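You operate a simulated robot arm through the tools that you are given. There is no shell and no other tool. Be economical: measure what you need, move in short steps, check, and stop when the job is done.

You are at the controls of a simulated robot arm. One attempt, no reset.

## Task
Load the narrow stack into the desk printer and run a test print.
Fine: shut the tray and switch the printer off again.

Only the result counts: the job must be done as asked and must still hold three seconds after the hand-in. Knocking over, shifting, dropping, spilling or breaking anything else fails it.

## Robot
A 6-joint arm with a four-finger gripper on a trunk, on a base that drives. Base frame: it is fixed to the floor where the robot stands at the start and does not move with it; the origin is under the middle of the robot, x ahead of it, y to its left, z up. Lengths are in mm, angles in degrees, forces in N, time in s.
Its first joint turns from -166.0 to 166.0 degrees. Places, roughly: desk printer screen [800, 100, 1100]; green printer key [800, -100, 1100]; grey printer key [800, 200, 1100]; inside of the printer paper tray [900, 100, 1000]; printer paper tray [900, 100, 1000]; test print [900, 100, 1000]. Payload 3.43 kg.
The tool frame sits at the grasp point between the pads (the TCP): z along the fingers, y along the line on which they close. The tips reach 30 mm beyond it. The gripper opens to 120 mm. The gripper's body begins 85 mm behind the TCP.
Orientation is that of the tool frame in the base frame, as [roll, pitch, yaw] about the fixed x, y, z axes, in that order (R = Rz(yaw) Ry(pitch) Rx(roll)). With the fingers straight down and closing along the base's y, the tool's x points along the base's -x, its y along +y and its z along -z.

## Interface
- The arm moves only by the tool jog_arm. Its argument "series" is a list that holds one entry, the list of rows, each a list of 7 numbers: the shift along the tool's x, y, z in mm, then the turn, a rotation vector about the tool's x, y, z in degrees, then the opening in per cent of the stroke, from 0 (shut) to 100 (fully open). In form: [[[tx, ty, tz, ax, ay, az, jaw], ...]]. A call has 1 to 10 rows; each row shifts and turns the commanded pose from where the row before left it, along the tool's axes as they then stand. A row lasts 0.2 s, in which the tool goes at most 50 mm and 8.6 degrees; a call with a longer step from one row to the next is refused whole, and so is a gripper value outside its range. Where a pose cannot be reached the arm comes as near as it can. A force on the tool above 60 N (or 10 N above the force at the start of the call, whichever is more), or a blocked arm, ends the call early, and 0.2 s more pass. The fingers move at their own pace and stop on an object; they squeeze with about 32 N. The grip force told is the motor's: it shows also when the fingers shut on nothing. Time passes only in rows, and 0.2 s behind the last, so rows that do not move let the fingers close. The reply holds the time, the measured pose of the TCP, the force on the tool along the base axes, the opening and the grip force, in the units named above and with some noise, with the torque about the TCP (base axes, N m) and any sound that the robot's microphone picked up.
- Cameras (640 x 400 px; columns grow to the right, rows downward): "scene" is now at [-203.8, 202, 1265.6]; the picture's right is [0.05, -1.00, -0.00], its down [-0.03, -0.00, -1.00] and it looks along [1.00, 0.05, -0.03] (base axes); focal length 255 px, centre (320, 200). "wrist" rides on the gripper at [71, -17, -120] in the tool frame; the picture's right is [0.23, 0.97, 0.00], its down [-0.81, 0.19, -0.55] and it looks along [-0.54, 0.13, 0.83] (tool axes); focal length 275 px, centre (320, 200). There is no depth. A picture from a camera that has moved, and an enlarged one, comes with that camera's place and axes in the base frame and with its lens.
- grab_frame(camera): a new picture of that camera. The clock stands still meanwhile.
- base_move(legs): drives the robot by 1 to 6 legs, each [ahead, turn to the left] in mm and degrees, along the robot's own axes; the way and the turn of a leg run together, so that a leg with both is an arc; at most 1500 mm and 180 degrees a leg. The arm and the cameras ride along, it lands a little off, and it stops where it bumps. It gives what a move gives.
- head_to(pan, tilt): turns the head with the scene camera to pan (to the left, within 143 degrees either way) and tilt (down, from -29 to 69), counted from straight ahead of the robot. It gives what a move gives.
- zoom(camera, box): a new picture of the part [left, top, right, bottom] of that camera's present view, enlarged. The clock stands still meanwhile.
- close_job(): hands the job in; it is judged then, once.

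Go step by step. Nothing tells you exact positions but the pictures and the camera data: compare them with the known pose of the tool, close in by small moves and look again before you grip or let go. The budget is 120 turns and 98 pictures, counting those below and the enlarged ones. Unless the task says otherwise, let go and move clear before handing in, and close with one line.

The tools are called by a JSON object that holds its "name" and its "arguments". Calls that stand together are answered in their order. jog_arm: Moves the arm, as the interface text tells. Its arguments: {"type":"object","properties":{"series":{"type":"array","items":{"type":"array","items":{"type":"array","items":{"type":"number"}}}}},"required":["series"]} The other tools are called the same way: base_move (legs) drives the base; head_to (pan, tilt) turns the head that bears the scene camera; grab_frame (camera) takes a picture; zoom (camera, box) takes an enlarged picture of a part of a camera's view; close_job () hands the job in.

At the start:

```text
t: 0.0
eef_pos: [706.4, 191.6, 1397.6]
tool_rot: [180.0, -0.1, -179.8]
wrist_force: [-0.5, -0.4, -0.2]
wrist_torque: [0.0, -0.01, -0.04]
width: 120.0
grasp_force: 0.1
robot x, y, heading: [-1.7, 4.1, 0.3]
head pan, tilt: [3.1, 1.1]
```

scene: 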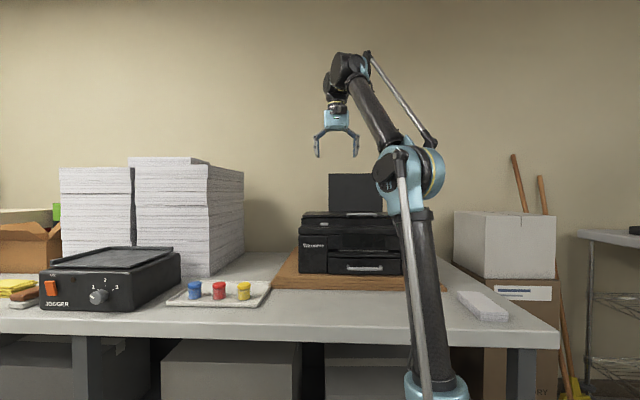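
wrist: 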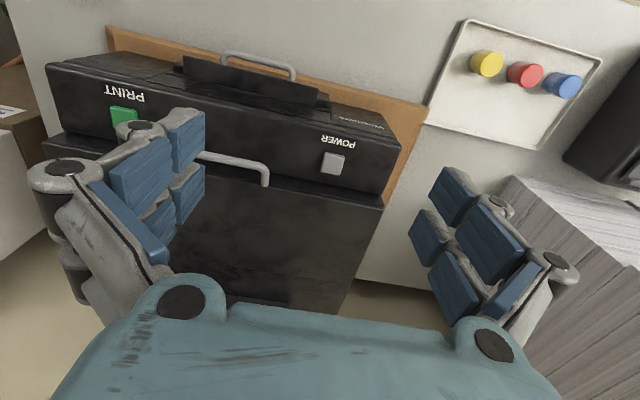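

I see the printer in the middle of the bench, a small paper stack to its right near the edge, and large stacks to the left. I'll look closer before moving.

{"name": "zoom", "arguments": {"camera": "scene", "box": [260, 160, 420, 300]}}

{"name": "zoom", "arguments": {"camera": "scene", "box": [420, 190, 580, 340]}}

{"name": "zoom", "arguments": {"camera": "scene", "box": [0, 140, 280, 320]}}

```text
2.86 times, centred on (340, 230) of scene
camera zoom: at [-203.8, 202.0, 1265.6], right [0.05, -1.0, 0.0], down [-0.03, 0.0, -1.0], along [1.0, 0.05, -0.03], focal length 730 px, centre (263, 114)
```

zoom: 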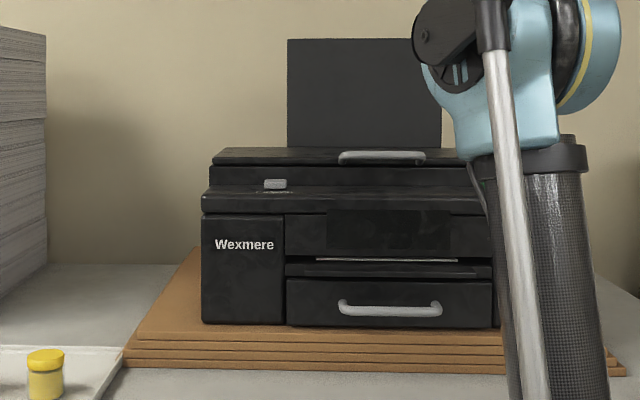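

```text
2.67 times, centred on (500, 265) of scene
camera zoom: at [-203.8, 202.0, 1265.6], right [0.05, -1.0, 0.0], down [-0.03, 0.0, -1.0], along [1.0, 0.05, -0.03], focal length 681 px, centre (-160, 27)
```

zoom: 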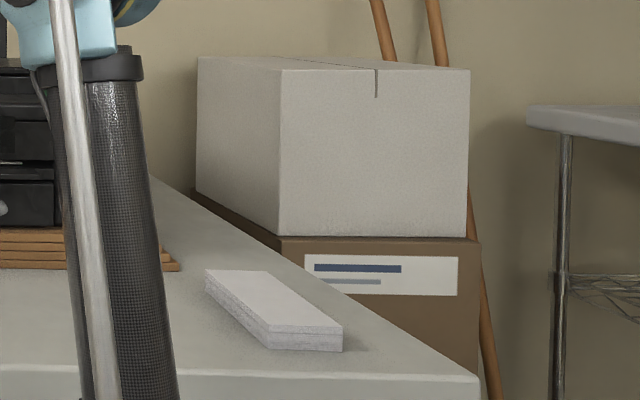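

```text
2.22 times, centred on (140, 230) of scene
camera zoom: at [-203.8, 202.0, 1265.6], right [0.05, -1.0, 0.0], down [-0.03, 0.0, -1.0], along [1.0, 0.05, -0.03], focal length 568 px, centre (720, 133)
```

zoom: 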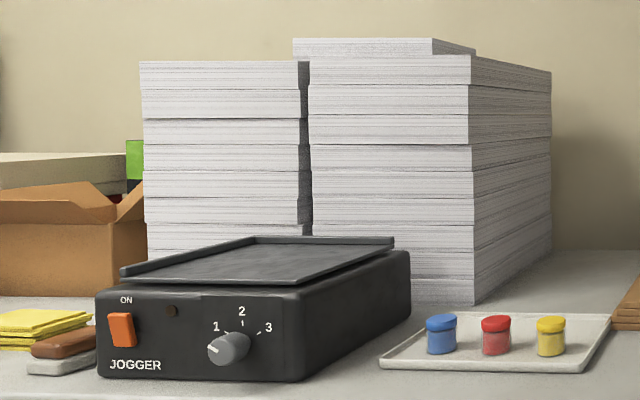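

The narrow stack is about 163×75×22 mm near (608, -255, 903) with its length along x. I put the power key near (811, 237, 1139), the print key near (815, -62, 1139), and the tray handle near (723, 88, 991). The printer looks dark, so I'll close the fingers and hover over the power key first.

{"name": "jog_arm", "arguments": {"series": [[[-21, 9, 20, 0, 0, 0, 0], [-21, 9, 35, 0, 0, 0, 0], [-21, 9, 35, 0, 0, 0, 0], [-21, 9, 35, 0, 0, 0, 0], [-20, 9, 35, 0, 0, 0, 0], [0, 0, 10, 0, 0, 0, 0]]]}}

{"name": "grab_frame", "arguments": {"camera": "wrist"}}

{"name": "grab_frame", "arguments": {"camera": "scene"}}

```text
t: 1.4
eef_pos: [794.0, 238.8, 1239.3]
tool_rot: [180.0, 0.6, -179.7]
wrist_force: [-0.3, -0.7, 0.2]
wrist_torque: [0.0, 0.01, 0.02]
width: 0.0
grasp_force: 32.2
robot x, y, heading: [1.8, 8.4, -0.0]
head pan, tilt: [3.1, 1.1]
```

```text
92 pictures are left
camera wrist: at [721.8, 220.7, 1358.9], right [-0.23, 0.97, 0.0], down [0.8, 0.19, 0.56], along [0.55, 0.13, -0.83], focal length 275 px, centre (320, 200)
```

wrist: 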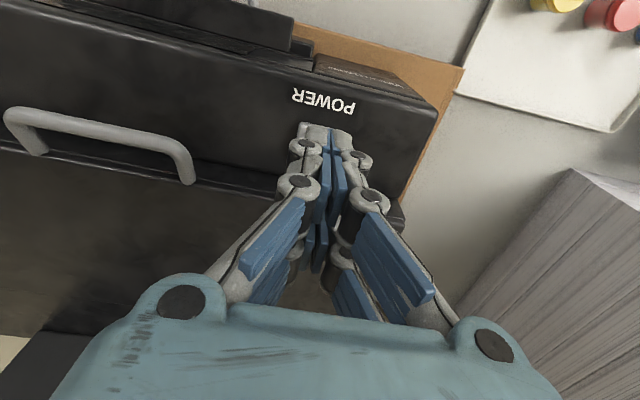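

```text
91 pictures are left
camera scene: at [-203.9, 202.0, 1265.6], right [0.05, -1.0, 0.0], down [-0.03, 0.0, -1.0], along [1.0, 0.05, -0.03], focal length 255 px, centre (320, 200)
```

scene: 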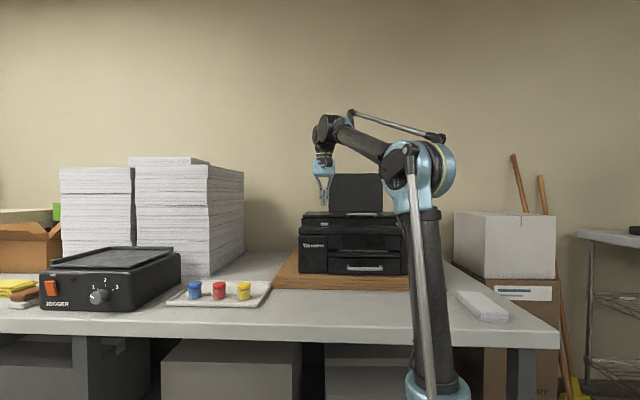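

The hand is nearly above the power key, and the arm is lagging its command a little. I'll let it settle and look again.

{"name": "jog_arm", "arguments": {"series": [[[0, 0, 10, 0, 0, 0, 0], [0, 0, 0, 0, 0, 0, 0], [0, 0, 0, 0, 0, 0, 0]]]}}

{"name": "zoom", "arguments": {"camera": "wrist", "box": [220, 60, 440, 200]}}

{"name": "zoom", "arguments": {"camera": "scene", "box": [280, 140, 420, 290]}}

```text
t: 2.2
eef_pos: [793.9, 237.3, 1227.8]
tool_rot: [-180.0, 0.5, -179.9]
wrist_force: [0.7, 0.7, -0.5]
wrist_torque: [0.0, -0.01, -0.01]
width: 0.3
grasp_force: 31.5
robot x, y, heading: [-0.0, 6.6, 0.1]
head pan, tilt: [3.1, 1.1]
```

```text
2.86 times, centred on (330, 130) of wrist
camera zoom: at [722.6, 220.3, 1348.7], right [-0.23, 0.97, 0.0], down [0.8, 0.19, 0.56], along [0.55, 0.13, -0.83], focal length 786 px, centre (291, 400)
```

zoom: 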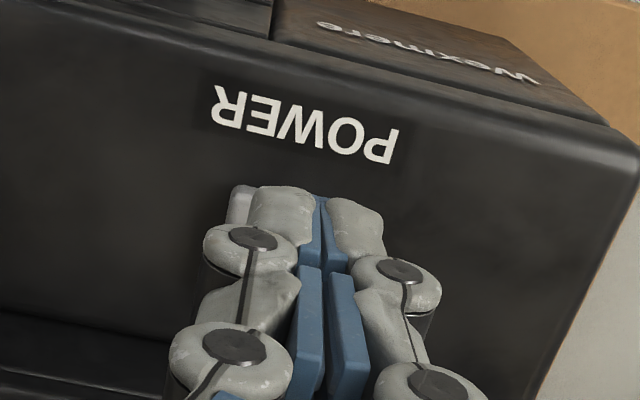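

```text
2.67 times, centred on (350, 215) of scene
camera zoom: at [-203.8, 202.1, 1265.6], right [0.05, -1.0, 0.0], down [-0.03, 0.0, -1.0], along [1.0, 0.05, -0.03], focal length 681 px, centre (240, 160)
```

zoom: 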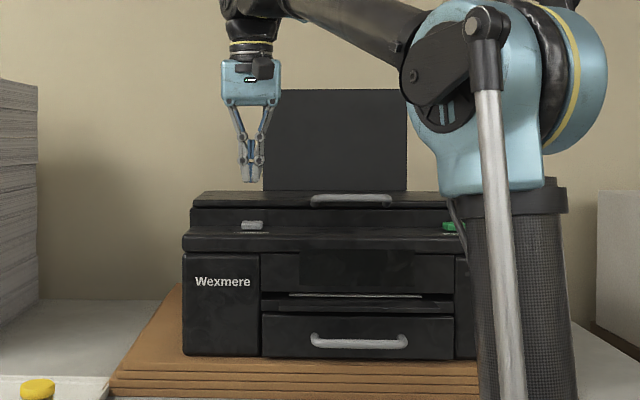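

The power key centre should be about (815, 235, 1139), so I need some 20 mm more in x. I'll shift there and come down partway.

{"name": "jog_arm", "arguments": {"series": [[[-20, -1, 0, 0, 0, 0, 0], [0, 0, 20, 0, 0, 0, 0], [0, 0, 0, 0, 0, 0, 0], [0, 0, 0, 0, 0, 0, 0]]]}}

{"name": "zoom", "arguments": {"camera": "wrist", "box": [220, 60, 440, 200]}}

```text
t: 3.2
eef_pos: [815.2, 235.4, 1206.4]
tool_rot: [-180.0, 0.5, -179.9]
wrist_force: [-0.5, -0.4, -0.7]
wrist_torque: [-0.03, 0.0, 0.01]
width: 0.0
grasp_force: 32.5
robot x, y, heading: [4.2, 4.6, -0.3]
head pan, tilt: [3.1, 1.1]
```

```text
2.86 times, centred on (330, 130) of wrist
camera zoom: at [742.9, 219.3, 1328.1], right [-0.23, 0.97, 0.0], down [0.8, 0.19, 0.56], along [0.55, 0.13, -0.83], focal length 786 px, centre (291, 400)
```

zoom: 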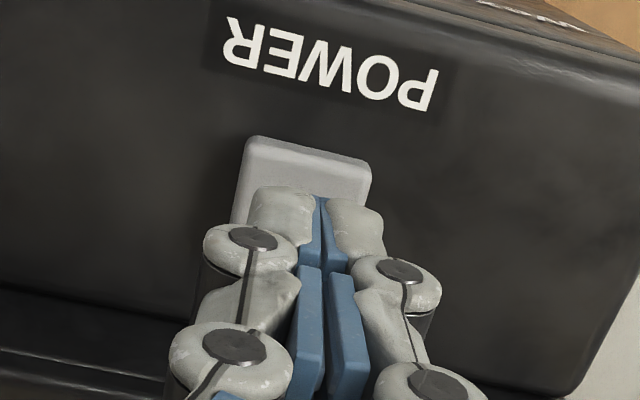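

The fingertips are right over the power key at (812, 237), so I'll press down in small steps.

{"name": "jog_arm", "arguments": {"series": [[[2, 1, 20, 0, 0, 0, 0], [0, 0, 8, 0, 0, 0, 0], [0, 0, 4, 0, 0, 0, 0], [0, 0, 3, 0, 0, 0, 0], [0, 0, 2, 0, 0, 0, 0]]]}}

```text
t: 4.4
eef_pos: [814.2, 236.8, 1170.2]
tool_rot: [-179.9, 0.6, -179.9]
wrist_force: [-0.1, 0.6, 0.9]
wrist_torque: [0.0, -0.01, 0.01]
width: 0.0
grasp_force: 31.8
robot x, y, heading: [-1.0, 4.8, 0.1]
head pan, tilt: [3.1, 1.1]
```

{"name": "jog_arm", "arguments": {"series": [[[0, 0, 2, 0, 0, 0, 0], [0, 0, 2, 0, 0, 0, 0], [0, 0, 0, 0, 0, 0, 0]]]}}

```text
t: 5.2
eef_pos: [813.6, 235.6, 1167.5]
tool_rot: [180.0, 0.7, -179.9]
wrist_force: [0.4, 0.4, 0.5]
wrist_torque: [0.03, -0.02, 0.01]
width: 6.1
grasp_force: 33.5
robot x, y, heading: [-0.4, 2.9, 0.0]
head pan, tilt: [3.1, 1.1]
```

No contact force yet, but the width reads 6 mm. I'll look.

{"name": "zoom", "arguments": {"camera": "wrist", "box": [220, 60, 440, 200]}}

{"name": "zoom", "arguments": {"camera": "scene", "box": [280, 140, 420, 290]}}

```text
2.86 times, centred on (330, 130) of wrist
camera zoom: at [741.9, 219.4, 1287.3], right [-0.23, 0.97, 0.0], down [0.8, 0.19, 0.56], along [0.55, 0.13, -0.83], focal length 786 px, centre (291, 400)
```

zoom: 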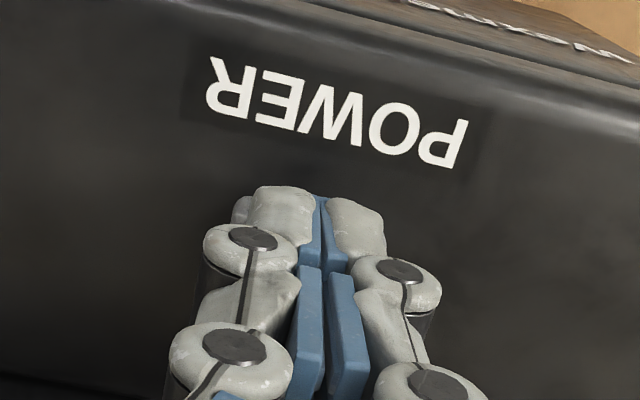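

```text
2.67 times, centred on (350, 215) of scene
camera zoom: at [-203.7, 202.1, 1265.6], right [0.05, -1.0, 0.0], down [-0.03, 0.0, -1.0], along [1.0, 0.05, -0.03], focal length 681 px, centre (240, 160)
```

zoom: 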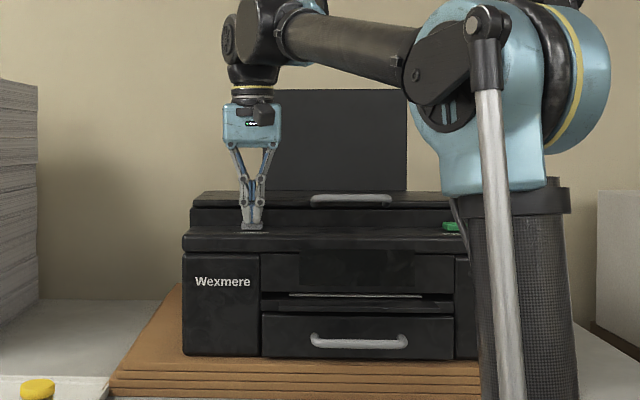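

The tips are just above or on the key, so I'll continue down in 2 mm steps.

{"name": "jog_arm", "arguments": {"series": [[[0, 0, 2, 0, 0, 0, 0], [0, 0, 2, 0, 0, 0, 0], [0, 0, 2, 0, 0, 0, 0], [0, 0, 0, 0, 0, 0, 0]]]}}

```text
t: 6.2
eef_pos: [813.9, 236.3, 1161.4]
tool_rot: [179.9, 0.7, -179.9]
wrist_force: [-0.8, -2.9, 8.0]
wrist_torque: [-0.06, 0.09, 0.02]
width: 6.1
grasp_force: 33.6
robot x, y, heading: [-2.6, 6.1, -0.1]
head pan, tilt: [3.1, 1.1]
heard: click
```

I heard a click. I'll lift and check the screen.

{"name": "jog_arm", "arguments": {"series": [[[0, 0, -10, 0, 0, 0, 0], [0, 0, -30, 0, 0, 0, 0], [0, 0, -40, 0, 0, 0, 0], [0, 0, -40, 0, 0, 0, 0], [0, 0, 0, 0, 0, 0, 0]]]}}

{"name": "zoom", "arguments": {"camera": "scene", "box": [290, 170, 420, 280]}}

{"name": "grab_frame", "arguments": {"camera": "wrist"}}

```text
t: 7.4
eef_pos: [812.5, 237.4, 1282.4]
tool_rot: [-179.9, 0.7, -179.8]
wrist_force: [-0.9, 0.0, 0.3]
wrist_torque: [0.01, 0.01, -0.01]
width: 0.0
grasp_force: 33.4
robot x, y, heading: [0.0, 5.6, -0.1]
head pan, tilt: [3.1, 1.1]
```

```text
3.64 times, centred on (355, 225) of scene
camera zoom: at [-203.8, 202.0, 1265.6], right [0.05, -1.0, 0.0], down [-0.03, 0.0, -1.0], along [1.0, 0.05, -0.03], focal length 929 px, centre (193, 109)
```

zoom: 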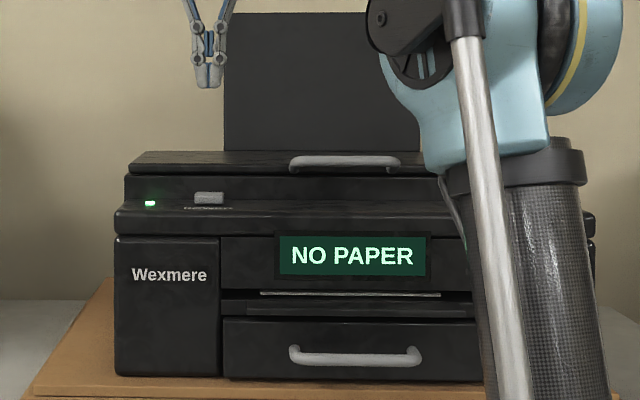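

```text
84 pictures are left
camera wrist: at [740.7, 219.9, 1402.8], right [-0.23, 0.97, 0.0], down [0.8, 0.19, 0.56], along [0.55, 0.13, -0.83], focal length 275 px, centre (320, 200)
```

wrist: 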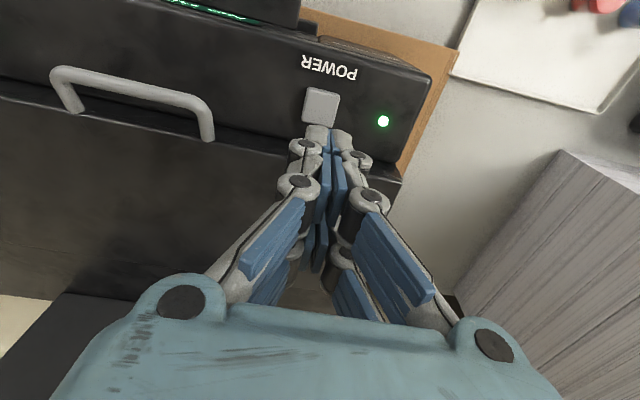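

The printer is on and shows "NO PAPER". Next I'll back off and turn the tool to point forward so I can grip the tray handle.

{"name": "jog_arm", "arguments": {"series": [[[30, -37, 0, 0, 0, 0, 40], [30, -37, 0, 0, 0, 0, 40], [35, -37, 0, 0, 0, 0, 40], [35, -38, 0, 0, 0, 0, 40], [25, 0, 0, 0, -8, 0, 40], [0, 0, 0, 0, -8, 0, 40], [0, 0, 0, 0, -8, 0, 40], [0, 0, 0, 0, -8, 0, 40], [0, 0, 0, 0, -8, 0, 40], [0, 0, 0, 0, 0, 0, 40]]]}}

```text
refused: row 3 steps farther than a row can; nothing moved
```

{"name": "jog_arm", "arguments": {"series": [[[30, -35, 0, 0, 0, 0, 40], [30, -35, 0, 0, 0, 0, 40], [30, -35, 0, 0, 0, 0, 40], [30, -35, 0, 0, 0, 0, 40], [30, -9, 0, 0, -8, 0, 40], [0, 0, 0, 0, -8, 0, 40], [0, 0, 0, 0, -8, 0, 40], [0, 0, 0, 0, -8, 0, 40], [0, 0, 0, 0, -8, 0, 40], [0, 0, 0, 0, 0, 0, 40]]]}}

```text
t: 9.6
eef_pos: [662.3, 87.4, 1278.8]
tool_rot: [179.9, 40.7, -179.8]
wrist_force: [-0.3, -0.7, -0.1]
wrist_torque: [-0.02, 0.01, -0.01]
width: 48.1
grasp_force: 0.0
robot x, y, heading: [4.6, 4.8, -0.1]
head pan, tilt: [3.1, 1.1]
```

The turn goes the right way. I'll finish the pitch to horizontal and start the roll.

{"name": "jog_arm", "arguments": {"series": [[[0, 0, 0, 0, -8.2, 0, 40], [0, 0, 0, 0, -8.2, 0, 40], [0, 0, 0, 0, -8.2, 0, 40], [0, 0, 0, 0, -8.2, 0, 40], [0, 0, 0, 0, -8.2, 0, 40], [0, 0, 0, 0, -8.2, 0, 40], [0, 0, 0, 0, 0, 0, 40], [0, 0, 0, 0, 0, 0, 40]]]}}

```text
t: 11.4
eef_pos: [663.2, 87.2, 1279.2]
tool_rot: [164.1, 90.0, 164.3]
wrist_force: [-0.2, -0.1, 0.0]
wrist_torque: [0.02, 0.04, -0.01]
width: 48.1
grasp_force: 0.1
robot x, y, heading: [-2.3, 4.7, 0.0]
head pan, tilt: [3.1, 1.1]
```

The tool is horizontal. Now I'll roll it so the fingers close vertically.

{"name": "jog_arm", "arguments": {"series": [[[0, 0, 0, 0, 0, 8.5, 40], [0, 0, 0, 0, 0, 8.5, 40], [0, 0, 0, 0, 0, 8.5, 40], [0, 0, 0, 0, 0, 8.5, 40], [0, 0, 0, 0, 0, 8.5, 40], [0, 0, 0, 0, 0, 8.5, 40], [0, 0, 0, 0, 0, 8.5, 40], [0, 0, 0, 0, 0, 8.5, 40], [0, 0, 0, 0, 0, 8.5, 40], [0, 0, 0, 0, 0, 8.5, 40]]]}}

```text
t: 13.6
eef_pos: [664.6, 85.9, 1278.9]
tool_rot: [91.0, 5.2, 90.3]
wrist_force: [-0.7, 0.2, 0.0]
wrist_torque: [0.0, 0.04, 0.02]
width: 47.8
grasp_force: 0.0
robot x, y, heading: [-2.8, 3.5, -0.1]
head pan, tilt: [3.1, 1.1]
```

The roll is almost done. I'll lower to the handle height while staying back from the printer.

{"name": "jog_arm", "arguments": {"series": [[[0, 0, -30, 0, 0, 5, 40], [0, -46, 0, 0, 0, 0, 40], [0, -46, 0, 0, 0, 0, 40], [0, -46, 0, 0, 0, 0, 40], [0, -46, 0, 0, 0, 0, 40], [0, -46, 0, 0, 0, 0, 40], [0, -46, 0, 0, 0, 0, 40], [0, 0, 0, 0, 0, 0, 40], [0, 0, 0, 0, 0, 0, 40]]]}}

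{"name": "grab_frame", "arguments": {"camera": "wrist"}}

{"name": "grab_frame", "arguments": {"camera": "scene"}}

```text
t: 15.6
eef_pos: [651.8, 21.8, 1001.6]
tool_rot: [91.0, 1.7, 90.4]
wrist_force: [0.1, -0.1, 0.5]
wrist_torque: [0.01, -0.02, 0.02]
width: 48.0
grasp_force: 0.1
out of reach, approached as far as the arm can: row 1, 2, 3, 4, 5, 6, 7
robot x, y, heading: [0.7, 2.5, -0.1]
head pan, tilt: [3.1, 1.1]
```

```text
83 pictures are left
camera wrist: at [531.4, 91.4, 986.0], right [0.02, 0.26, 0.97], down [-0.54, -0.81, 0.23], along [0.84, -0.53, 0.13], focal length 275 px, centre (320, 200)
```

wrist: 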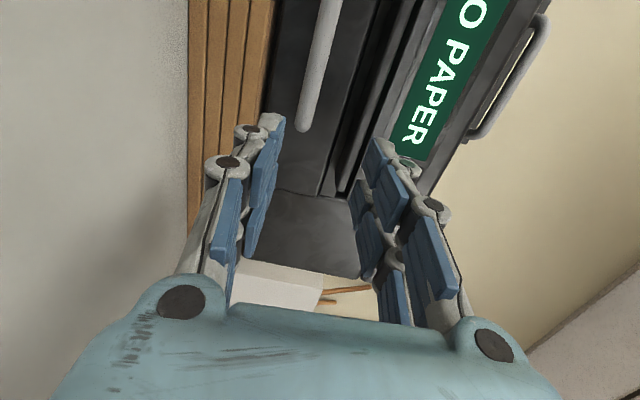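

```text
82 pictures are left
camera scene: at [-204.0, 202.0, 1265.6], right [0.05, -1.0, 0.0], down [-0.03, 0.0, -1.0], along [1.0, 0.05, -0.03], focal length 255 px, centre (320, 200)
```

scene: 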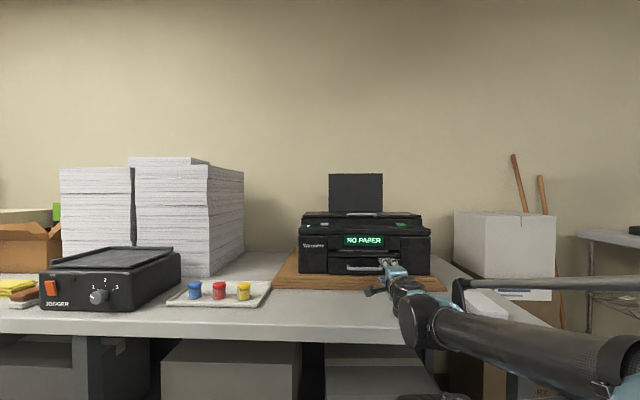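

The base is too close for a horizontal reach there. I'll drive back 200 mm and line up again.

{"name": "base_move", "arguments": {"legs": [[-200, 0]]}}

```text
t: 17.1
eef_pos: [472.7, 22.3, 1014.6]
tool_rot: [90.2, 11.7, 90.8]
wrist_force: [4.1, -0.7, -1.8]
wrist_torque: [-0.02, -0.14, 0.05]
width: 48.0
grasp_force: 0.2
robot x, y, heading: [-156.2, 5.1, 0.4]
head pan, tilt: [3.1, 1.1]
stopped in leg 1: the robot was blocked; the commanded pose is now the measured one
```

The drive was blocked at -156 mm and the arm was deflected. I'll look before doing anything else.

{"name": "grab_frame", "arguments": {"camera": "scene"}}

{"name": "grab_frame", "arguments": {"camera": "wrist"}}

```text
81 pictures are left
camera scene: at [-361.0, 201.8, 1265.9], right [0.06, -1.0, 0.0], down [-0.03, 0.0, -1.0], along [1.0, 0.06, -0.03], focal length 255 px, centre (320, 200)
```

scene: 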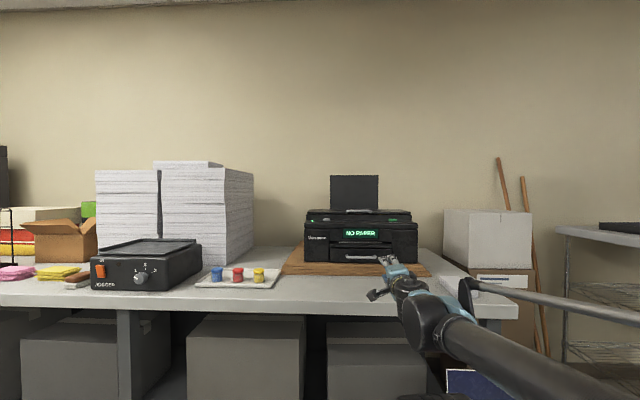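

```text
80 pictures are left
camera wrist: at [351.7, 88.3, 984.5], right [0.0, 0.42, 0.91], down [-0.54, -0.76, 0.35], along [0.84, -0.49, 0.23], focal length 275 px, centre (320, 200)
```

wrist: 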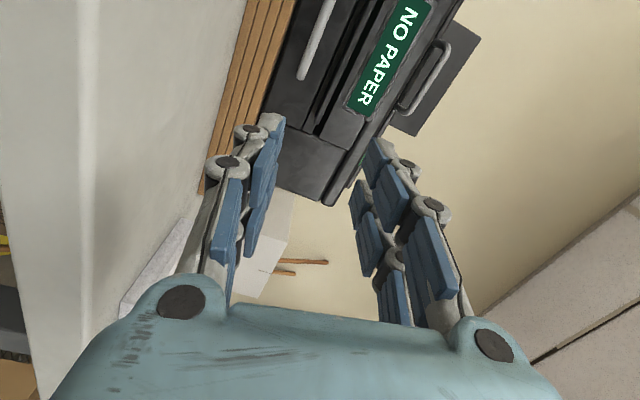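

I don't see contact in front, so I'll check to the right and behind.

{"name": "head_to", "arguments": {"pan": -70, "tilt": 25}}

{"name": "grab_frame", "arguments": {"camera": "scene"}}

{"name": "head_to", "arguments": {"pan": -140, "tilt": 25}}

{"name": "grab_frame", "arguments": {"camera": "scene"}}

{"name": "head_to", "arguments": {"pan": 140, "tilt": 25}}

{"name": "grab_frame", "arguments": {"camera": "scene"}}

```text
t: 18.6
eef_pos: [471.0, 24.1, 1014.9]
tool_rot: [90.1, 11.6, 90.8]
wrist_force: [0.3, 0.6, 0.7]
wrist_torque: [-0.04, -0.04, 0.01]
width: 47.8
grasp_force: 0.1
robot x, y, heading: [-159.2, 6.1, 0.4]
head pan, tilt: [-70.0, 25.0]
```

```text
79 pictures are left
camera scene: at [-421.9, 110.1, 1227.8], right [-0.94, -0.35, 0.01], down [-0.16, 0.4, -0.9], along [0.31, -0.85, -0.43], focal length 255 px, centre (320, 200)
```

scene: 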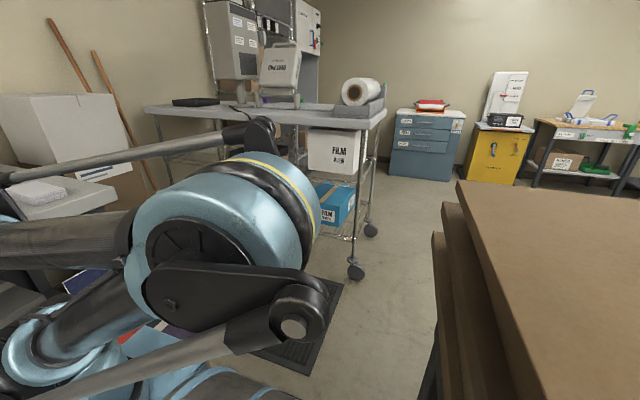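

```text
t: 20.0
eef_pos: [470.5, 23.2, 1015.1]
tool_rot: [90.2, 11.7, 90.6]
wrist_force: [0.2, 0.1, 0.2]
wrist_torque: [0.0, -0.01, -0.02]
width: 48.0
grasp_force: 0.0
robot x, y, heading: [-160.8, 6.2, 0.2]
head pan, tilt: [-140.0, 25.0]
```

```text
78 pictures are left
camera scene: at [-524.1, 137.1, 1229.1], right [-0.65, 0.76, 0.01], down [0.31, 0.27, -0.91], along [-0.7, -0.59, -0.41], focal length 255 px, centre (320, 200)
```

scene: 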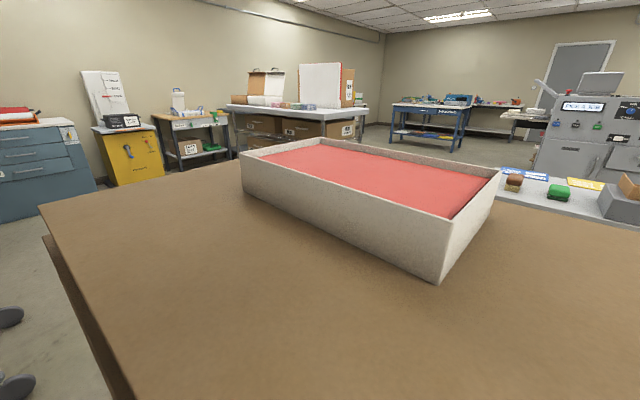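

```text
t: 23.8
eef_pos: [470.4, 23.4, 1014.7]
tool_rot: [90.1, 11.7, 90.6]
wrist_force: [0.4, 0.1, 0.5]
wrist_torque: [0.0, 0.01, 0.0]
width: 47.8
grasp_force: 0.1
robot x, y, heading: [-159.6, 4.5, 0.2]
head pan, tilt: [140.0, 25.0]
```

```text
77 pictures are left
camera scene: at [-524.5, 255.6, 1229.1], right [0.64, 0.77, -0.01], down [0.31, -0.27, -0.91], along [-0.7, 0.58, -0.41], focal length 255 px, centre (320, 200)
```

scene: 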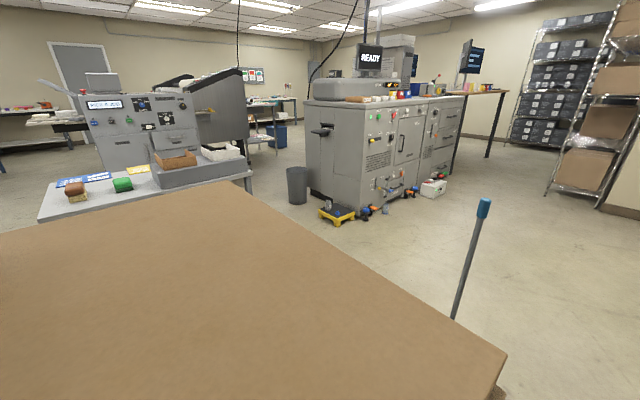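

A board stack stands right behind the robot, so I can't back up much. I'll inch forward to clear it, then approach the handle with the tool tilted a little down so it reaches better.

{"name": "base_move", "arguments": {"legs": [[12, 0]]}}

{"name": "head_to", "arguments": {"pan": 0, "tilt": 5}}

{"name": "jog_arm", "arguments": {"series": [[[0, 5, 40, 0, 0, 6, 40], [10, 5, 40, 0, 0, 6, 40], [30, 10, 25, 8, 0, 0, 40], [25, 10, 0, 8, 0, 0, 40], [0, 0, 0, 8, 0, 0, 40], [0, 0, 0, 0, 0, 0, 40], [0, 0, 0, 0, 0, 0, 40]]]}}

{"name": "grab_frame", "arguments": {"camera": "wrist"}}

{"name": "grab_frame", "arguments": {"camera": "scene"}}

```text
t: 24.6
eef_pos: [483.1, 23.4, 1014.8]
tool_rot: [90.1, 11.7, 90.7]
wrist_force: [-0.1, 0.3, -0.7]
wrist_torque: [0.01, 0.01, 0.03]
width: 48.1
grasp_force: 0.0
robot x, y, heading: [-147.5, 8.6, 0.2]
head pan, tilt: [140.0, 25.0]
```

```text
t: 26.8
eef_pos: [485.6, 26.5, 1042.6]
tool_rot: [89.4, 15.4, 90.4]
wrist_force: [0.1, 0.2, 0.1]
wrist_torque: [-0.01, -0.01, 0.05]
width: 48.0
grasp_force: 0.0
robot x, y, heading: [-146.1, 4.9, 0.3]
head pan, tilt: [0.0, 5.0]
```

```text
t: 28.4
eef_pos: [577.4, 81.8, 1051.9]
tool_rot: [113.4, -0.3, 90.7]
wrist_force: [-0.3, 0.4, 0.7]
wrist_torque: [-0.01, 0.02, -0.01]
width: 47.9
grasp_force: 0.2
out of reach, approached as far as the arm can: row 2
robot x, y, heading: [-147.5, 6.0, -0.0]
head pan, tilt: [0.0, 5.0]
```

```text
76 pictures are left
camera wrist: at [460.0, 152.8, 1086.4], right [0.38, 0.23, 0.89], down [-0.42, -0.82, 0.39], along [0.82, -0.53, -0.22], focal length 275 px, centre (320, 200)
```

wrist: 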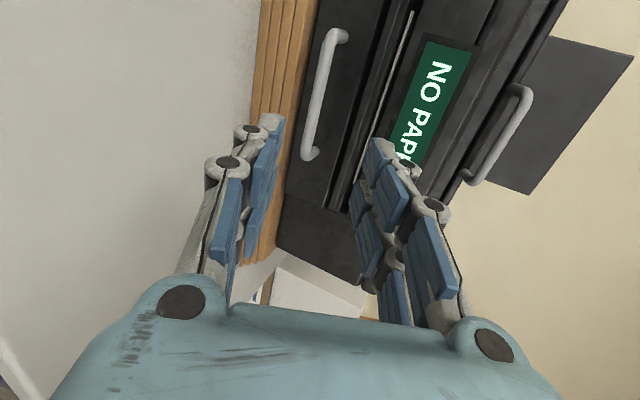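

```text
75 pictures are left
camera scene: at [-349.2, 196.9, 1259.4], right [0.0, -1.0, 0.0], down [-0.1, 0.0, -0.99], along [0.99, 0.0, -0.1], focal length 255 px, centre (320, 200)
```

scene: 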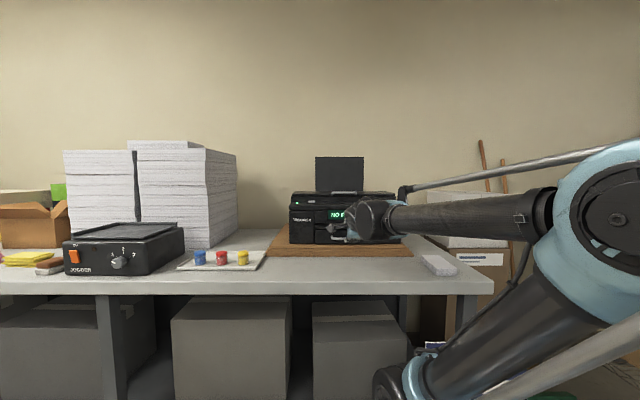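

The handle is confirmed at about (723, 89, 991). I'll advance along the tool axis to a pre-grasp point.

{"name": "jog_arm", "arguments": {"series": [[[4, 2, 30, 0, 0, 0, 32], [3, 2, 30, 0, 0, 0, 32], [0, 0, 26, 0, 0, 0, 32], [0, 0, 0, 0, 0, 0, 32], [0, 0, 0, 0, 0, 0, 32]]]}}

{"name": "zoom", "arguments": {"camera": "wrist", "box": [200, 0, 480, 240]}}

{"name": "zoom", "arguments": {"camera": "scene", "box": [260, 170, 460, 290]}}

```text
t: 29.6
eef_pos: [657.6, 92.5, 1021.9]
tool_rot: [113.3, -0.2, 90.8]
wrist_force: [0.3, -0.7, -0.2]
wrist_torque: [0.03, 0.03, 0.02]
width: 38.7
grasp_force: 0.1
robot x, y, heading: [-144.4, 7.0, 0.4]
head pan, tilt: [0.0, 5.0]
```

```text
1.67 times, centred on (340, 120) of wrist
camera zoom: at [539.6, 162.1, 1055.5], right [0.38, 0.23, 0.89], down [-0.42, -0.82, 0.39], along [0.82, -0.53, -0.22], focal length 459 px, centre (287, 333)
```

zoom: 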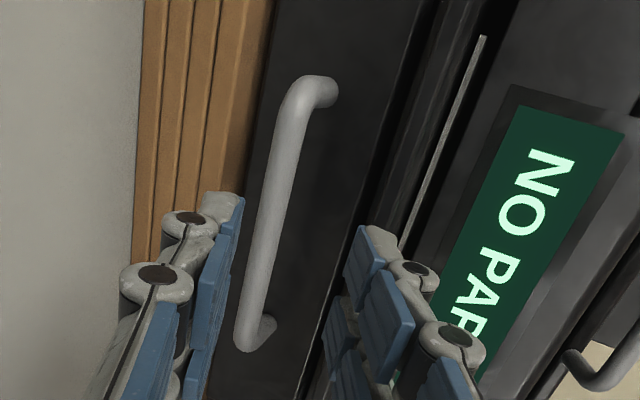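

```text
3.20 times, centred on (360, 230) of scene
camera zoom: at [-349.2, 196.9, 1259.4], right [0.0, -1.0, 0.0], down [-0.1, 0.0, -0.99], along [0.99, 0.0, -0.1], focal length 817 px, centre (192, 104)
```

zoom: 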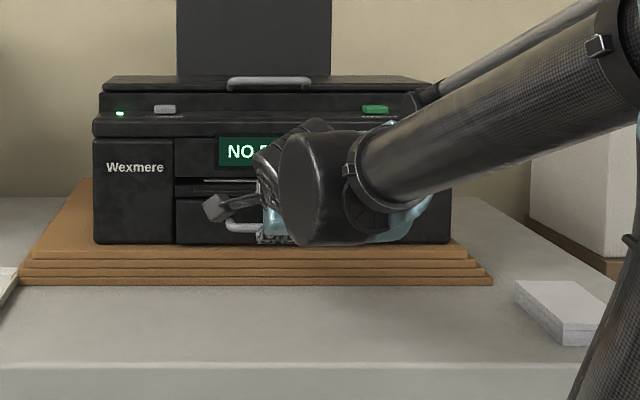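

The bar lies slightly low of the finger midplane, and the drawer face is about 34 mm behind it. I'll shift down 5 mm, advance and check.

{"name": "jog_arm", "arguments": {"series": [[[-2, -5, 20, 0, 0, 0, 32], [0, 0, 20, 0, 0, 0, 32], [0, 0, 12, 0, 0, 0, 32], [0, 0, 6, 0, 0, 0, 32], [0, 0, 0, 0, 0, 0, 32]]]}}

{"name": "zoom", "arguments": {"camera": "wrist", "box": [200, 0, 480, 240]}}

```text
t: 30.8
eef_pos: [708.7, 91.1, 994.4]
tool_rot: [113.5, -0.2, 90.7]
wrist_force: [0.0, -0.7, 0.2]
wrist_torque: [-0.03, 0.0, 0.01]
width: 38.6
grasp_force: 0.0
robot x, y, heading: [-144.4, 5.5, 0.4]
head pan, tilt: [0.0, 5.0]
```

```text
1.67 times, centred on (340, 120) of wrist
camera zoom: at [591.2, 160.1, 1028.3], right [0.38, 0.23, 0.89], down [-0.42, -0.82, 0.39], along [0.82, -0.53, -0.22], focal length 459 px, centre (287, 333)
```

zoom: 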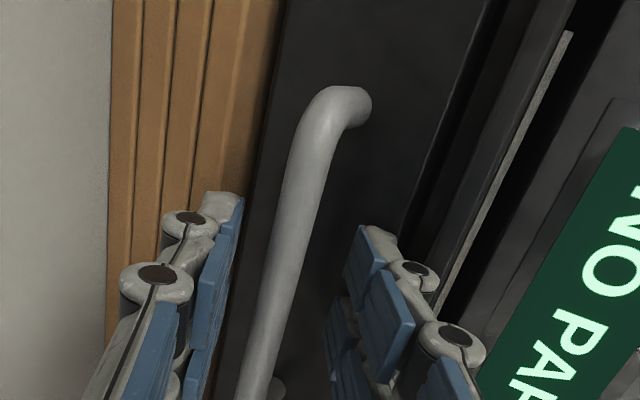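

The bar is well between the fingers, so I'll close.

{"name": "jog_arm", "arguments": {"series": [[[0, 0, 0, 0, 0, 0, 15], [0, 0, 0, 0, 0, 0, 5], [0, 0, 0, 0, 0, 0, 5], [0, 0, 0, 0, 0, 0, 5]]]}}

```text
t: 31.8
eef_pos: [708.4, 89.9, 993.1]
tool_rot: [113.4, -0.3, 90.8]
wrist_force: [-7.0, 0.6, -17.3]
wrist_torque: [-0.29, 0.24, 0.06]
width: 16.9
grasp_force: 9.6
robot x, y, heading: [-146.5, 7.6, 0.3]
head pan, tilt: [0.0, 5.0]
```

I've gripped the bar (17 mm). I'll ease down a little and pull straight back along -x.

{"name": "jog_arm", "arguments": {"series": [[[0, -2, 0, 0, 0, 0, 0], [0, -1, 0, 0, 0, 0, 0], [0, -4, -9.2, 0, 0, 0, 0], [0, -8, -18.3, 0, 0, 0, 0], [0, -8, -18.3, 0, 0, 0, 0], [0, 0, 0, 0, 0, 0, 0]]]}}

{"name": "grab_frame", "arguments": {"camera": "wrist"}}

```text
t: 33.2
eef_pos: [657.8, 90.3, 991.4]
tool_rot: [113.3, -0.3, 90.8]
wrist_force: [-0.1, 2.7, 1.2]
wrist_torque: [-0.41, -0.05, 0.76]
width: 11.2
grasp_force: 45.0
robot x, y, heading: [-146.2, 3.4, 0.3]
head pan, tilt: [0.0, 5.0]
```

```text
71 pictures are left
camera wrist: at [539.8, 159.8, 1025.0], right [0.38, 0.23, 0.89], down [-0.42, -0.82, 0.39], along [0.82, -0.53, -0.22], focal length 275 px, centre (320, 200)
```

wrist: 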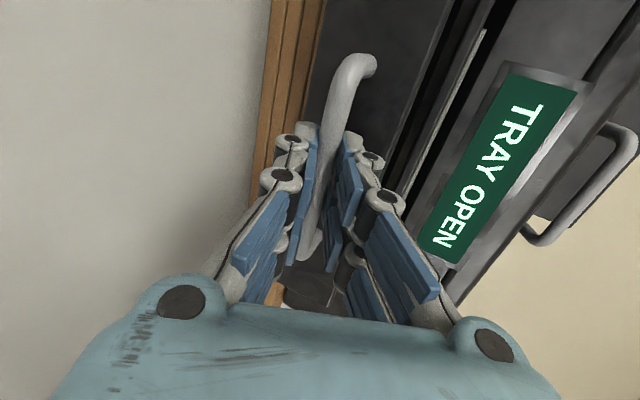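

The screen says "TRAY OPEN" and the tray follows. I'll keep pulling.

{"name": "jog_arm", "arguments": {"series": [[[0, -8, -18.3, 0, 0, 0, 0], [0, -8, -18.3, 0, 0, 0, 0], [0, -8, -18.3, 0, 0, 0, 0], [0, -8, -18.3, 0, 0, 0, 0], [0, 0, 0, 0, 0, 0, 0]]]}}

{"name": "grab_frame", "arguments": {"camera": "scene"}}

```text
t: 34.4
eef_pos: [578.0, 89.3, 991.5]
tool_rot: [113.4, -0.3, 90.8]
wrist_force: [-0.3, 35.9, 5.0]
wrist_torque: [-0.22, -0.09, 0.94]
width: 11.6
grasp_force: 44.9
robot x, y, heading: [-146.8, 2.0, 0.1]
head pan, tilt: [0.0, 5.0]
```

```text
70 pictures are left
camera scene: at [-349.4, 198.1, 1259.2], right [0.0, -1.0, 0.0], down [-0.1, 0.0, -0.99], along [0.99, 0.0, -0.1], focal length 255 px, centre (320, 200)
```

scene: 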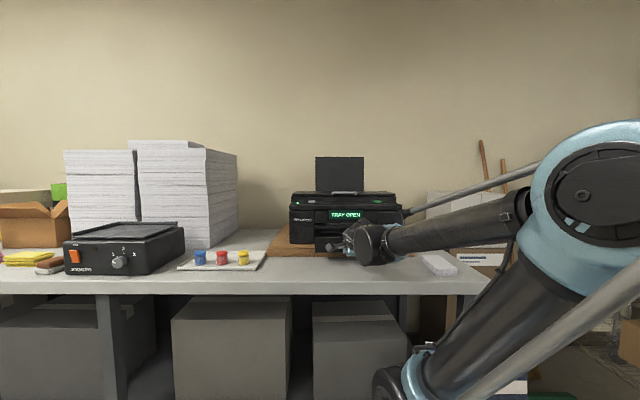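

Sideways force is building, so I'll correct 1–2 mm toward +y and continue.

{"name": "jog_arm", "arguments": {"series": [[[1.5, 0, 0, 0, 0, 0, 0], [0.5, -4, -9.2, 0, 0, 0, 0], [0.5, -6, -13.7, 0, 0, 0, 0], [0.3, -6, -13.7, 0, 0, 0, 0], [0.2, -6, -13.7, 0, 0, 0, 0], [0, 0, 0, 0, 0, 0, 0]]]}}

{"name": "grab_frame", "arguments": {"camera": "wrist"}}

```text
t: 35.8
eef_pos: [522.0, 88.4, 991.5]
tool_rot: [113.6, -0.3, 90.6]
wrist_force: [-0.2, -27.0, 6.2]
wrist_torque: [-1.26, -0.1, -0.79]
width: 11.1
grasp_force: 44.9
robot x, y, heading: [-145.0, 3.2, 0.2]
head pan, tilt: [0.0, 5.0]
```

```text
69 pictures are left
camera wrist: at [405.1, 158.6, 1025.2], right [0.38, 0.23, 0.89], down [-0.42, -0.82, 0.39], along [0.82, -0.53, -0.22], focal length 275 px, centre (320, 200)
```

wrist: 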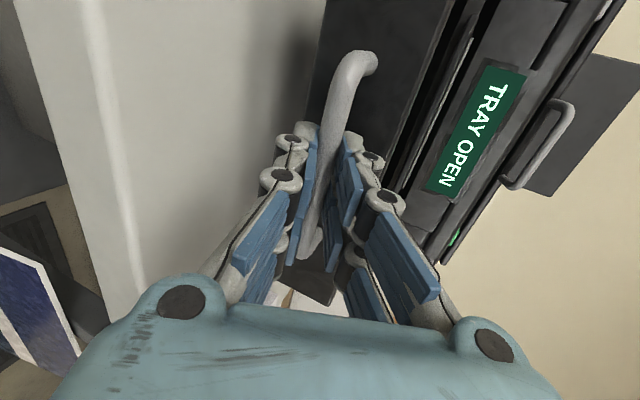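

The tray is out about 187 mm with no end stop felt. I'll pull a bit more and relieve the side force.

{"name": "jog_arm", "arguments": {"series": [[[-1, 0, 0, 0, 0, 0, 0], [0, -4, -9.2, 0, 0, 0, 0], [0, -4, -9.2, 0, 0, 0, 0], [0, -4, -9.2, 0, 0, 0, 0], [0, 0, 0, 0, 0, 0, 0]]]}}

```text
t: 37.0
eef_pos: [492.3, 89.0, 990.8]
tool_rot: [113.3, -0.4, 90.8]
wrist_force: [0.5, -7.2, 11.8]
wrist_torque: [-0.29, -0.14, 1.26]
width: 11.2
grasp_force: 44.6
robot x, y, heading: [-145.3, 4.2, 0.3]
head pan, tilt: [0.0, 5.0]
```

The tray is out about 217 mm, which is enough. I'll release and back off along the tool axis.

{"name": "jog_arm", "arguments": {"series": [[[0, 0, 0, 0, 0, 0, 20], [0, 0, 0, 0, 0, 0, 32], [0, 0, 0, 0, 0, 0, 32], [0, 0, -15, 0, 0, 0, 32], [0, 0, -15, 0, 0, 0, 32], [0, 0, -10, 0, 0, 0, 32], [0, 0, 0, 0, 0, 0, 32]]]}}

{"name": "grab_frame", "arguments": {"camera": "wrist"}}

```text
t: 38.6
eef_pos: [457.9, 87.7, 1006.6]
tool_rot: [113.3, -0.3, 90.6]
wrist_force: [-0.3, 0.6, 0.0]
wrist_torque: [0.01, 0.01, -0.01]
width: 38.2
grasp_force: 0.1
robot x, y, heading: [-146.4, 4.6, 0.2]
head pan, tilt: [0.0, 5.0]
```

```text
68 pictures are left
camera wrist: at [339.7, 156.9, 1040.5], right [0.38, 0.23, 0.89], down [-0.42, -0.82, 0.39], along [0.82, -0.53, -0.22], focal length 275 px, centre (320, 200)
```

wrist: 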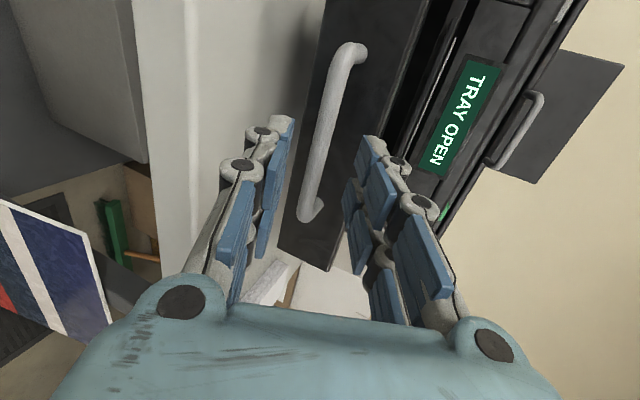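

Released. Now I'll rise and turn the tool back to pointing down.

{"name": "jog_arm", "arguments": {"series": [[[0, 27, -12, 0, 0, 0, 32], [0, 37, -16, 0, 0, 0, 32], [0, 37, -16, 0, 0, 0, 32], [0, 37, -16, 0, 0, 0, 32], [0, 37, -16, 8.5, 0, 0, 32], [0, 0, 0, 8.5, 0, 0, 32], [0, 0, 0, 8.5, 0, 0, 32], [0, 0, 0, 8.5, 0, 0, 32], [0, 0, 0, 8.5, 0, 0, 32], [0, 0, 0, 8.5, 0, 0, 32]]]}}

{"name": "jog_arm", "arguments": {"series": [[[0, 0, 0, 8.5, 0, 0, 32], [0, 0, 0, 7.2, 0, 0, 32], [0, 0, 0, 0, 0, -8.5, 50], [0, 0, 0, 0, 0, -8.5, 60], [0, 0, 0, 0, 0, -8.5, 80], [0, 0, 0, 0, 0, -8.5, 85], [0, 0, 0, 0, 0, -8.5, 85], [0, 0, 0, 0, 0, -8.5, 85], [0, 0, 0, 0, 0, -8.5, 85]]]}}

```text
t: 40.8
eef_pos: [454.0, 88.8, 1197.5]
tool_rot: [164.5, -0.4, 90.7]
wrist_force: [-1.6, -1.1, 0.7]
wrist_torque: [-0.02, -0.06, -0.03]
width: 38.4
grasp_force: 0.1
robot x, y, heading: [-149.0, 4.6, 0.0]
head pan, tilt: [0.0, 5.0]
```

```text
t: 42.8
eef_pos: [454.5, 88.3, 1197.6]
tool_rot: [179.8, -0.2, 150.2]
wrist_force: [-0.3, 0.3, 0.1]
wrist_torque: [-0.01, 0.02, 0.0]
width: 102.1
grasp_force: 0.0
robot x, y, heading: [-144.8, 5.6, -0.0]
head pan, tilt: [0.0, 5.0]
```

Now I'll finish the yaw and move to look down on the narrow stack and the tray.

{"name": "jog_arm", "arguments": {"series": [[[0, 0, 0, 0, 0, -8.5, 85], [0, 0, 0, 0, 0, -8.5, 85], [0, 0, 0, 0, 0, -8.5, 85], [0, 0, 0, 0, 0, -4.3, 85], [-15, -45, 0, 0, 0, 0, 85], [-15, -45, 0, 0, 0, 0, 85], [-15, -45, 0, 0, 0, 0, 85], [-15, -45, 0, 0, 0, 0, 85], [0, 0, 0, 0, 0, 0, 85]]]}}

{"name": "grab_frame", "arguments": {"camera": "wrist"}}

{"name": "grab_frame", "arguments": {"camera": "scene"}}

```text
t: 44.8
eef_pos: [514.0, -91.9, 1197.7]
tool_rot: [179.7, -0.1, 180.0]
wrist_force: [0.6, 0.7, -0.6]
wrist_torque: [-0.02, 0.04, -0.01]
width: 101.9
grasp_force: 0.1
robot x, y, heading: [-147.8, 4.3, 0.1]
head pan, tilt: [0.0, 5.0]
```

```text
67 pictures are left
camera wrist: at [444.5, -109.8, 1319.5], right [-0.23, 0.97, 0.01], down [0.81, 0.19, 0.55], along [0.54, 0.13, -0.83], focal length 275 px, centre (320, 200)
```

wrist: 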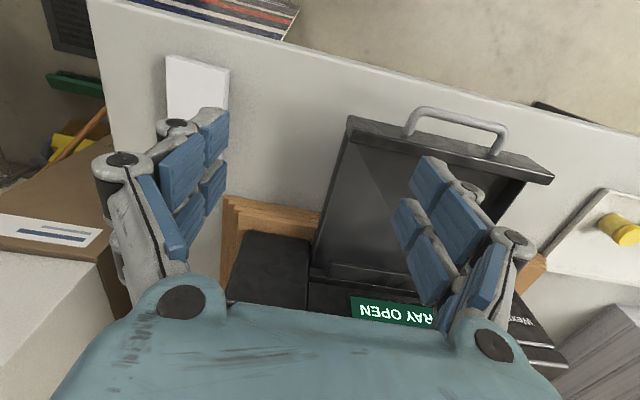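

```text
66 pictures are left
camera scene: at [-349.2, 196.8, 1259.4], right [0.0, -1.0, 0.0], down [-0.1, 0.0, -0.99], along [0.99, 0.0, -0.1], focal length 255 px, centre (320, 200)
```

scene: 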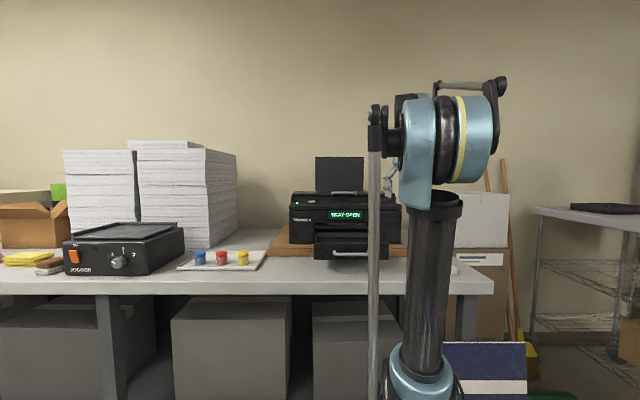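

The tray interior is open. The narrow stack's near edge is at x≈528 and it spans y≈-288…-210, so I'll move above it.

{"name": "jog_arm", "arguments": {"series": [[[-18, -40, 0, 0, 0, 0, 100], [-18, -40, 0, 0, 0, 0, 100], [-18, -40, 10, 0, 0, 0, 100], [-18, -37, 20, 0, 0, 0, 100], [-19, 0, 40, 0, 0, 0, 100], [0, 0, 45, 0, 0, 0, 100], [0, 0, 45, 0, 0, 0, 100], [0, 0, 0, 0, 0, 0, 100], [0, 0, 0, 0, 0, 0, 100]]]}}

{"name": "grab_frame", "arguments": {"camera": "wrist"}}

{"name": "grab_frame", "arguments": {"camera": "scene"}}

```text
t: 46.8
eef_pos: [606.4, -245.8, 1035.5]
tool_rot: [179.8, -0.1, 179.9]
wrist_force: [0.4, -0.4, -0.4]
wrist_torque: [0.01, 0.03, -0.04]
width: 119.9
grasp_force: 0.0
robot x, y, heading: [-142.8, 5.9, 0.3]
head pan, tilt: [0.0, 5.0]
```

```text
65 pictures are left
camera wrist: at [537.3, -264.3, 1157.2], right [-0.23, 0.97, 0.01], down [0.81, 0.19, 0.55], along [0.54, 0.13, -0.83], focal length 275 px, centre (320, 200)
```

wrist: 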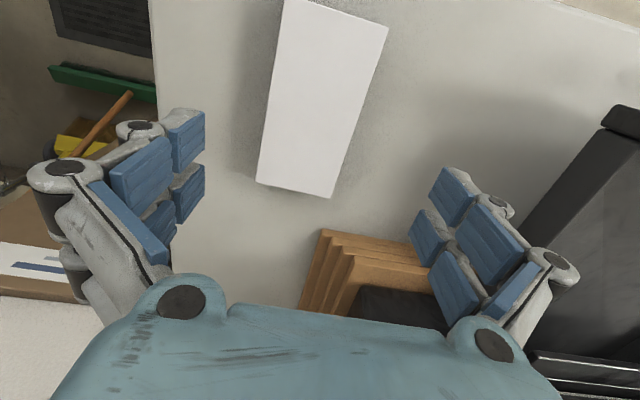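

```text
64 pictures are left
camera scene: at [-349.1, 196.8, 1259.4], right [0.0, -1.0, 0.0], down [-0.1, 0.0, -0.99], along [0.99, 0.0, -0.1], focal length 255 px, centre (320, 200)
```

scene: 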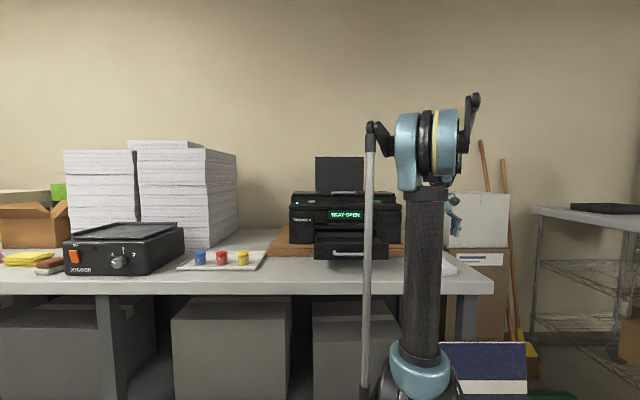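

The stack is 150×75 mm, centred at (608, -253), and lies square to the axes. I'll correct and descend beside it.

{"name": "jog_arm", "arguments": {"series": [[[-2, -7, 20, 0, 0, 0, 100], [0, 0, 30, 0, 0, 0, 100], [0, 0, 30, 0, 0, 0, 100], [0, 0, 8, 0, 0, 0, 100], [0, 0, 0, 0, 0, 0, 100]]]}}

{"name": "grab_frame", "arguments": {"camera": "wrist"}}

```text
t: 48.0
eef_pos: [608.7, -254.6, 947.9]
tool_rot: [179.8, -0.1, 180.0]
wrist_force: [-0.7, 0.4, -0.8]
wrist_torque: [-0.01, 0.04, 0.0]
width: 120.0
grasp_force: 0.0
robot x, y, heading: [-145.4, 6.9, 0.3]
head pan, tilt: [0.0, 5.0]
```

```text
63 pictures are left
camera wrist: at [538.2, -271.1, 1069.9], right [-0.23, 0.97, 0.01], down [0.81, 0.19, 0.55], along [0.54, 0.13, -0.83], focal length 275 px, centre (320, 200)
```

wrist: 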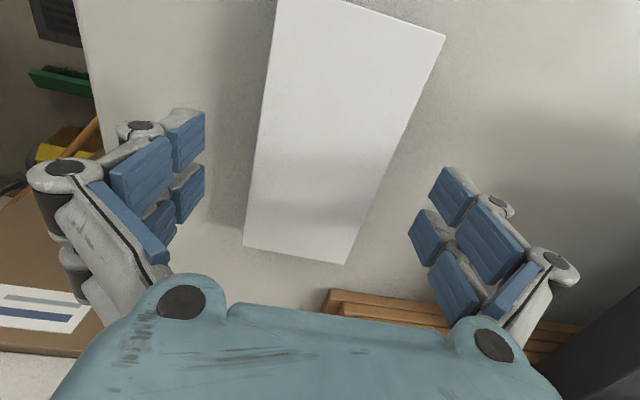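

Aligned, with the fingers straddling the stack. I'll lower gently.

{"name": "jog_arm", "arguments": {"series": [[[0, 0, 3, 0, 0, 0, 100], [0, 0, 3, 0, 0, 0, 100], [0, 0, 3, 0, 0, 0, 100], [0, 0, 2, 0, 0, 0, 100], [0, 0, 0, 0, 0, 0, 100]]]}}

```text
t: 49.2
eef_pos: [607.4, -253.5, 936.8]
tool_rot: [179.6, -0.1, 180.0]
wrist_force: [-0.2, -0.3, -0.2]
wrist_torque: [0.0, 0.03, 0.0]
width: 120.0
grasp_force: 0.1
robot x, y, heading: [-144.1, 1.4, 0.1]
head pan, tilt: [0.0, 5.0]
```

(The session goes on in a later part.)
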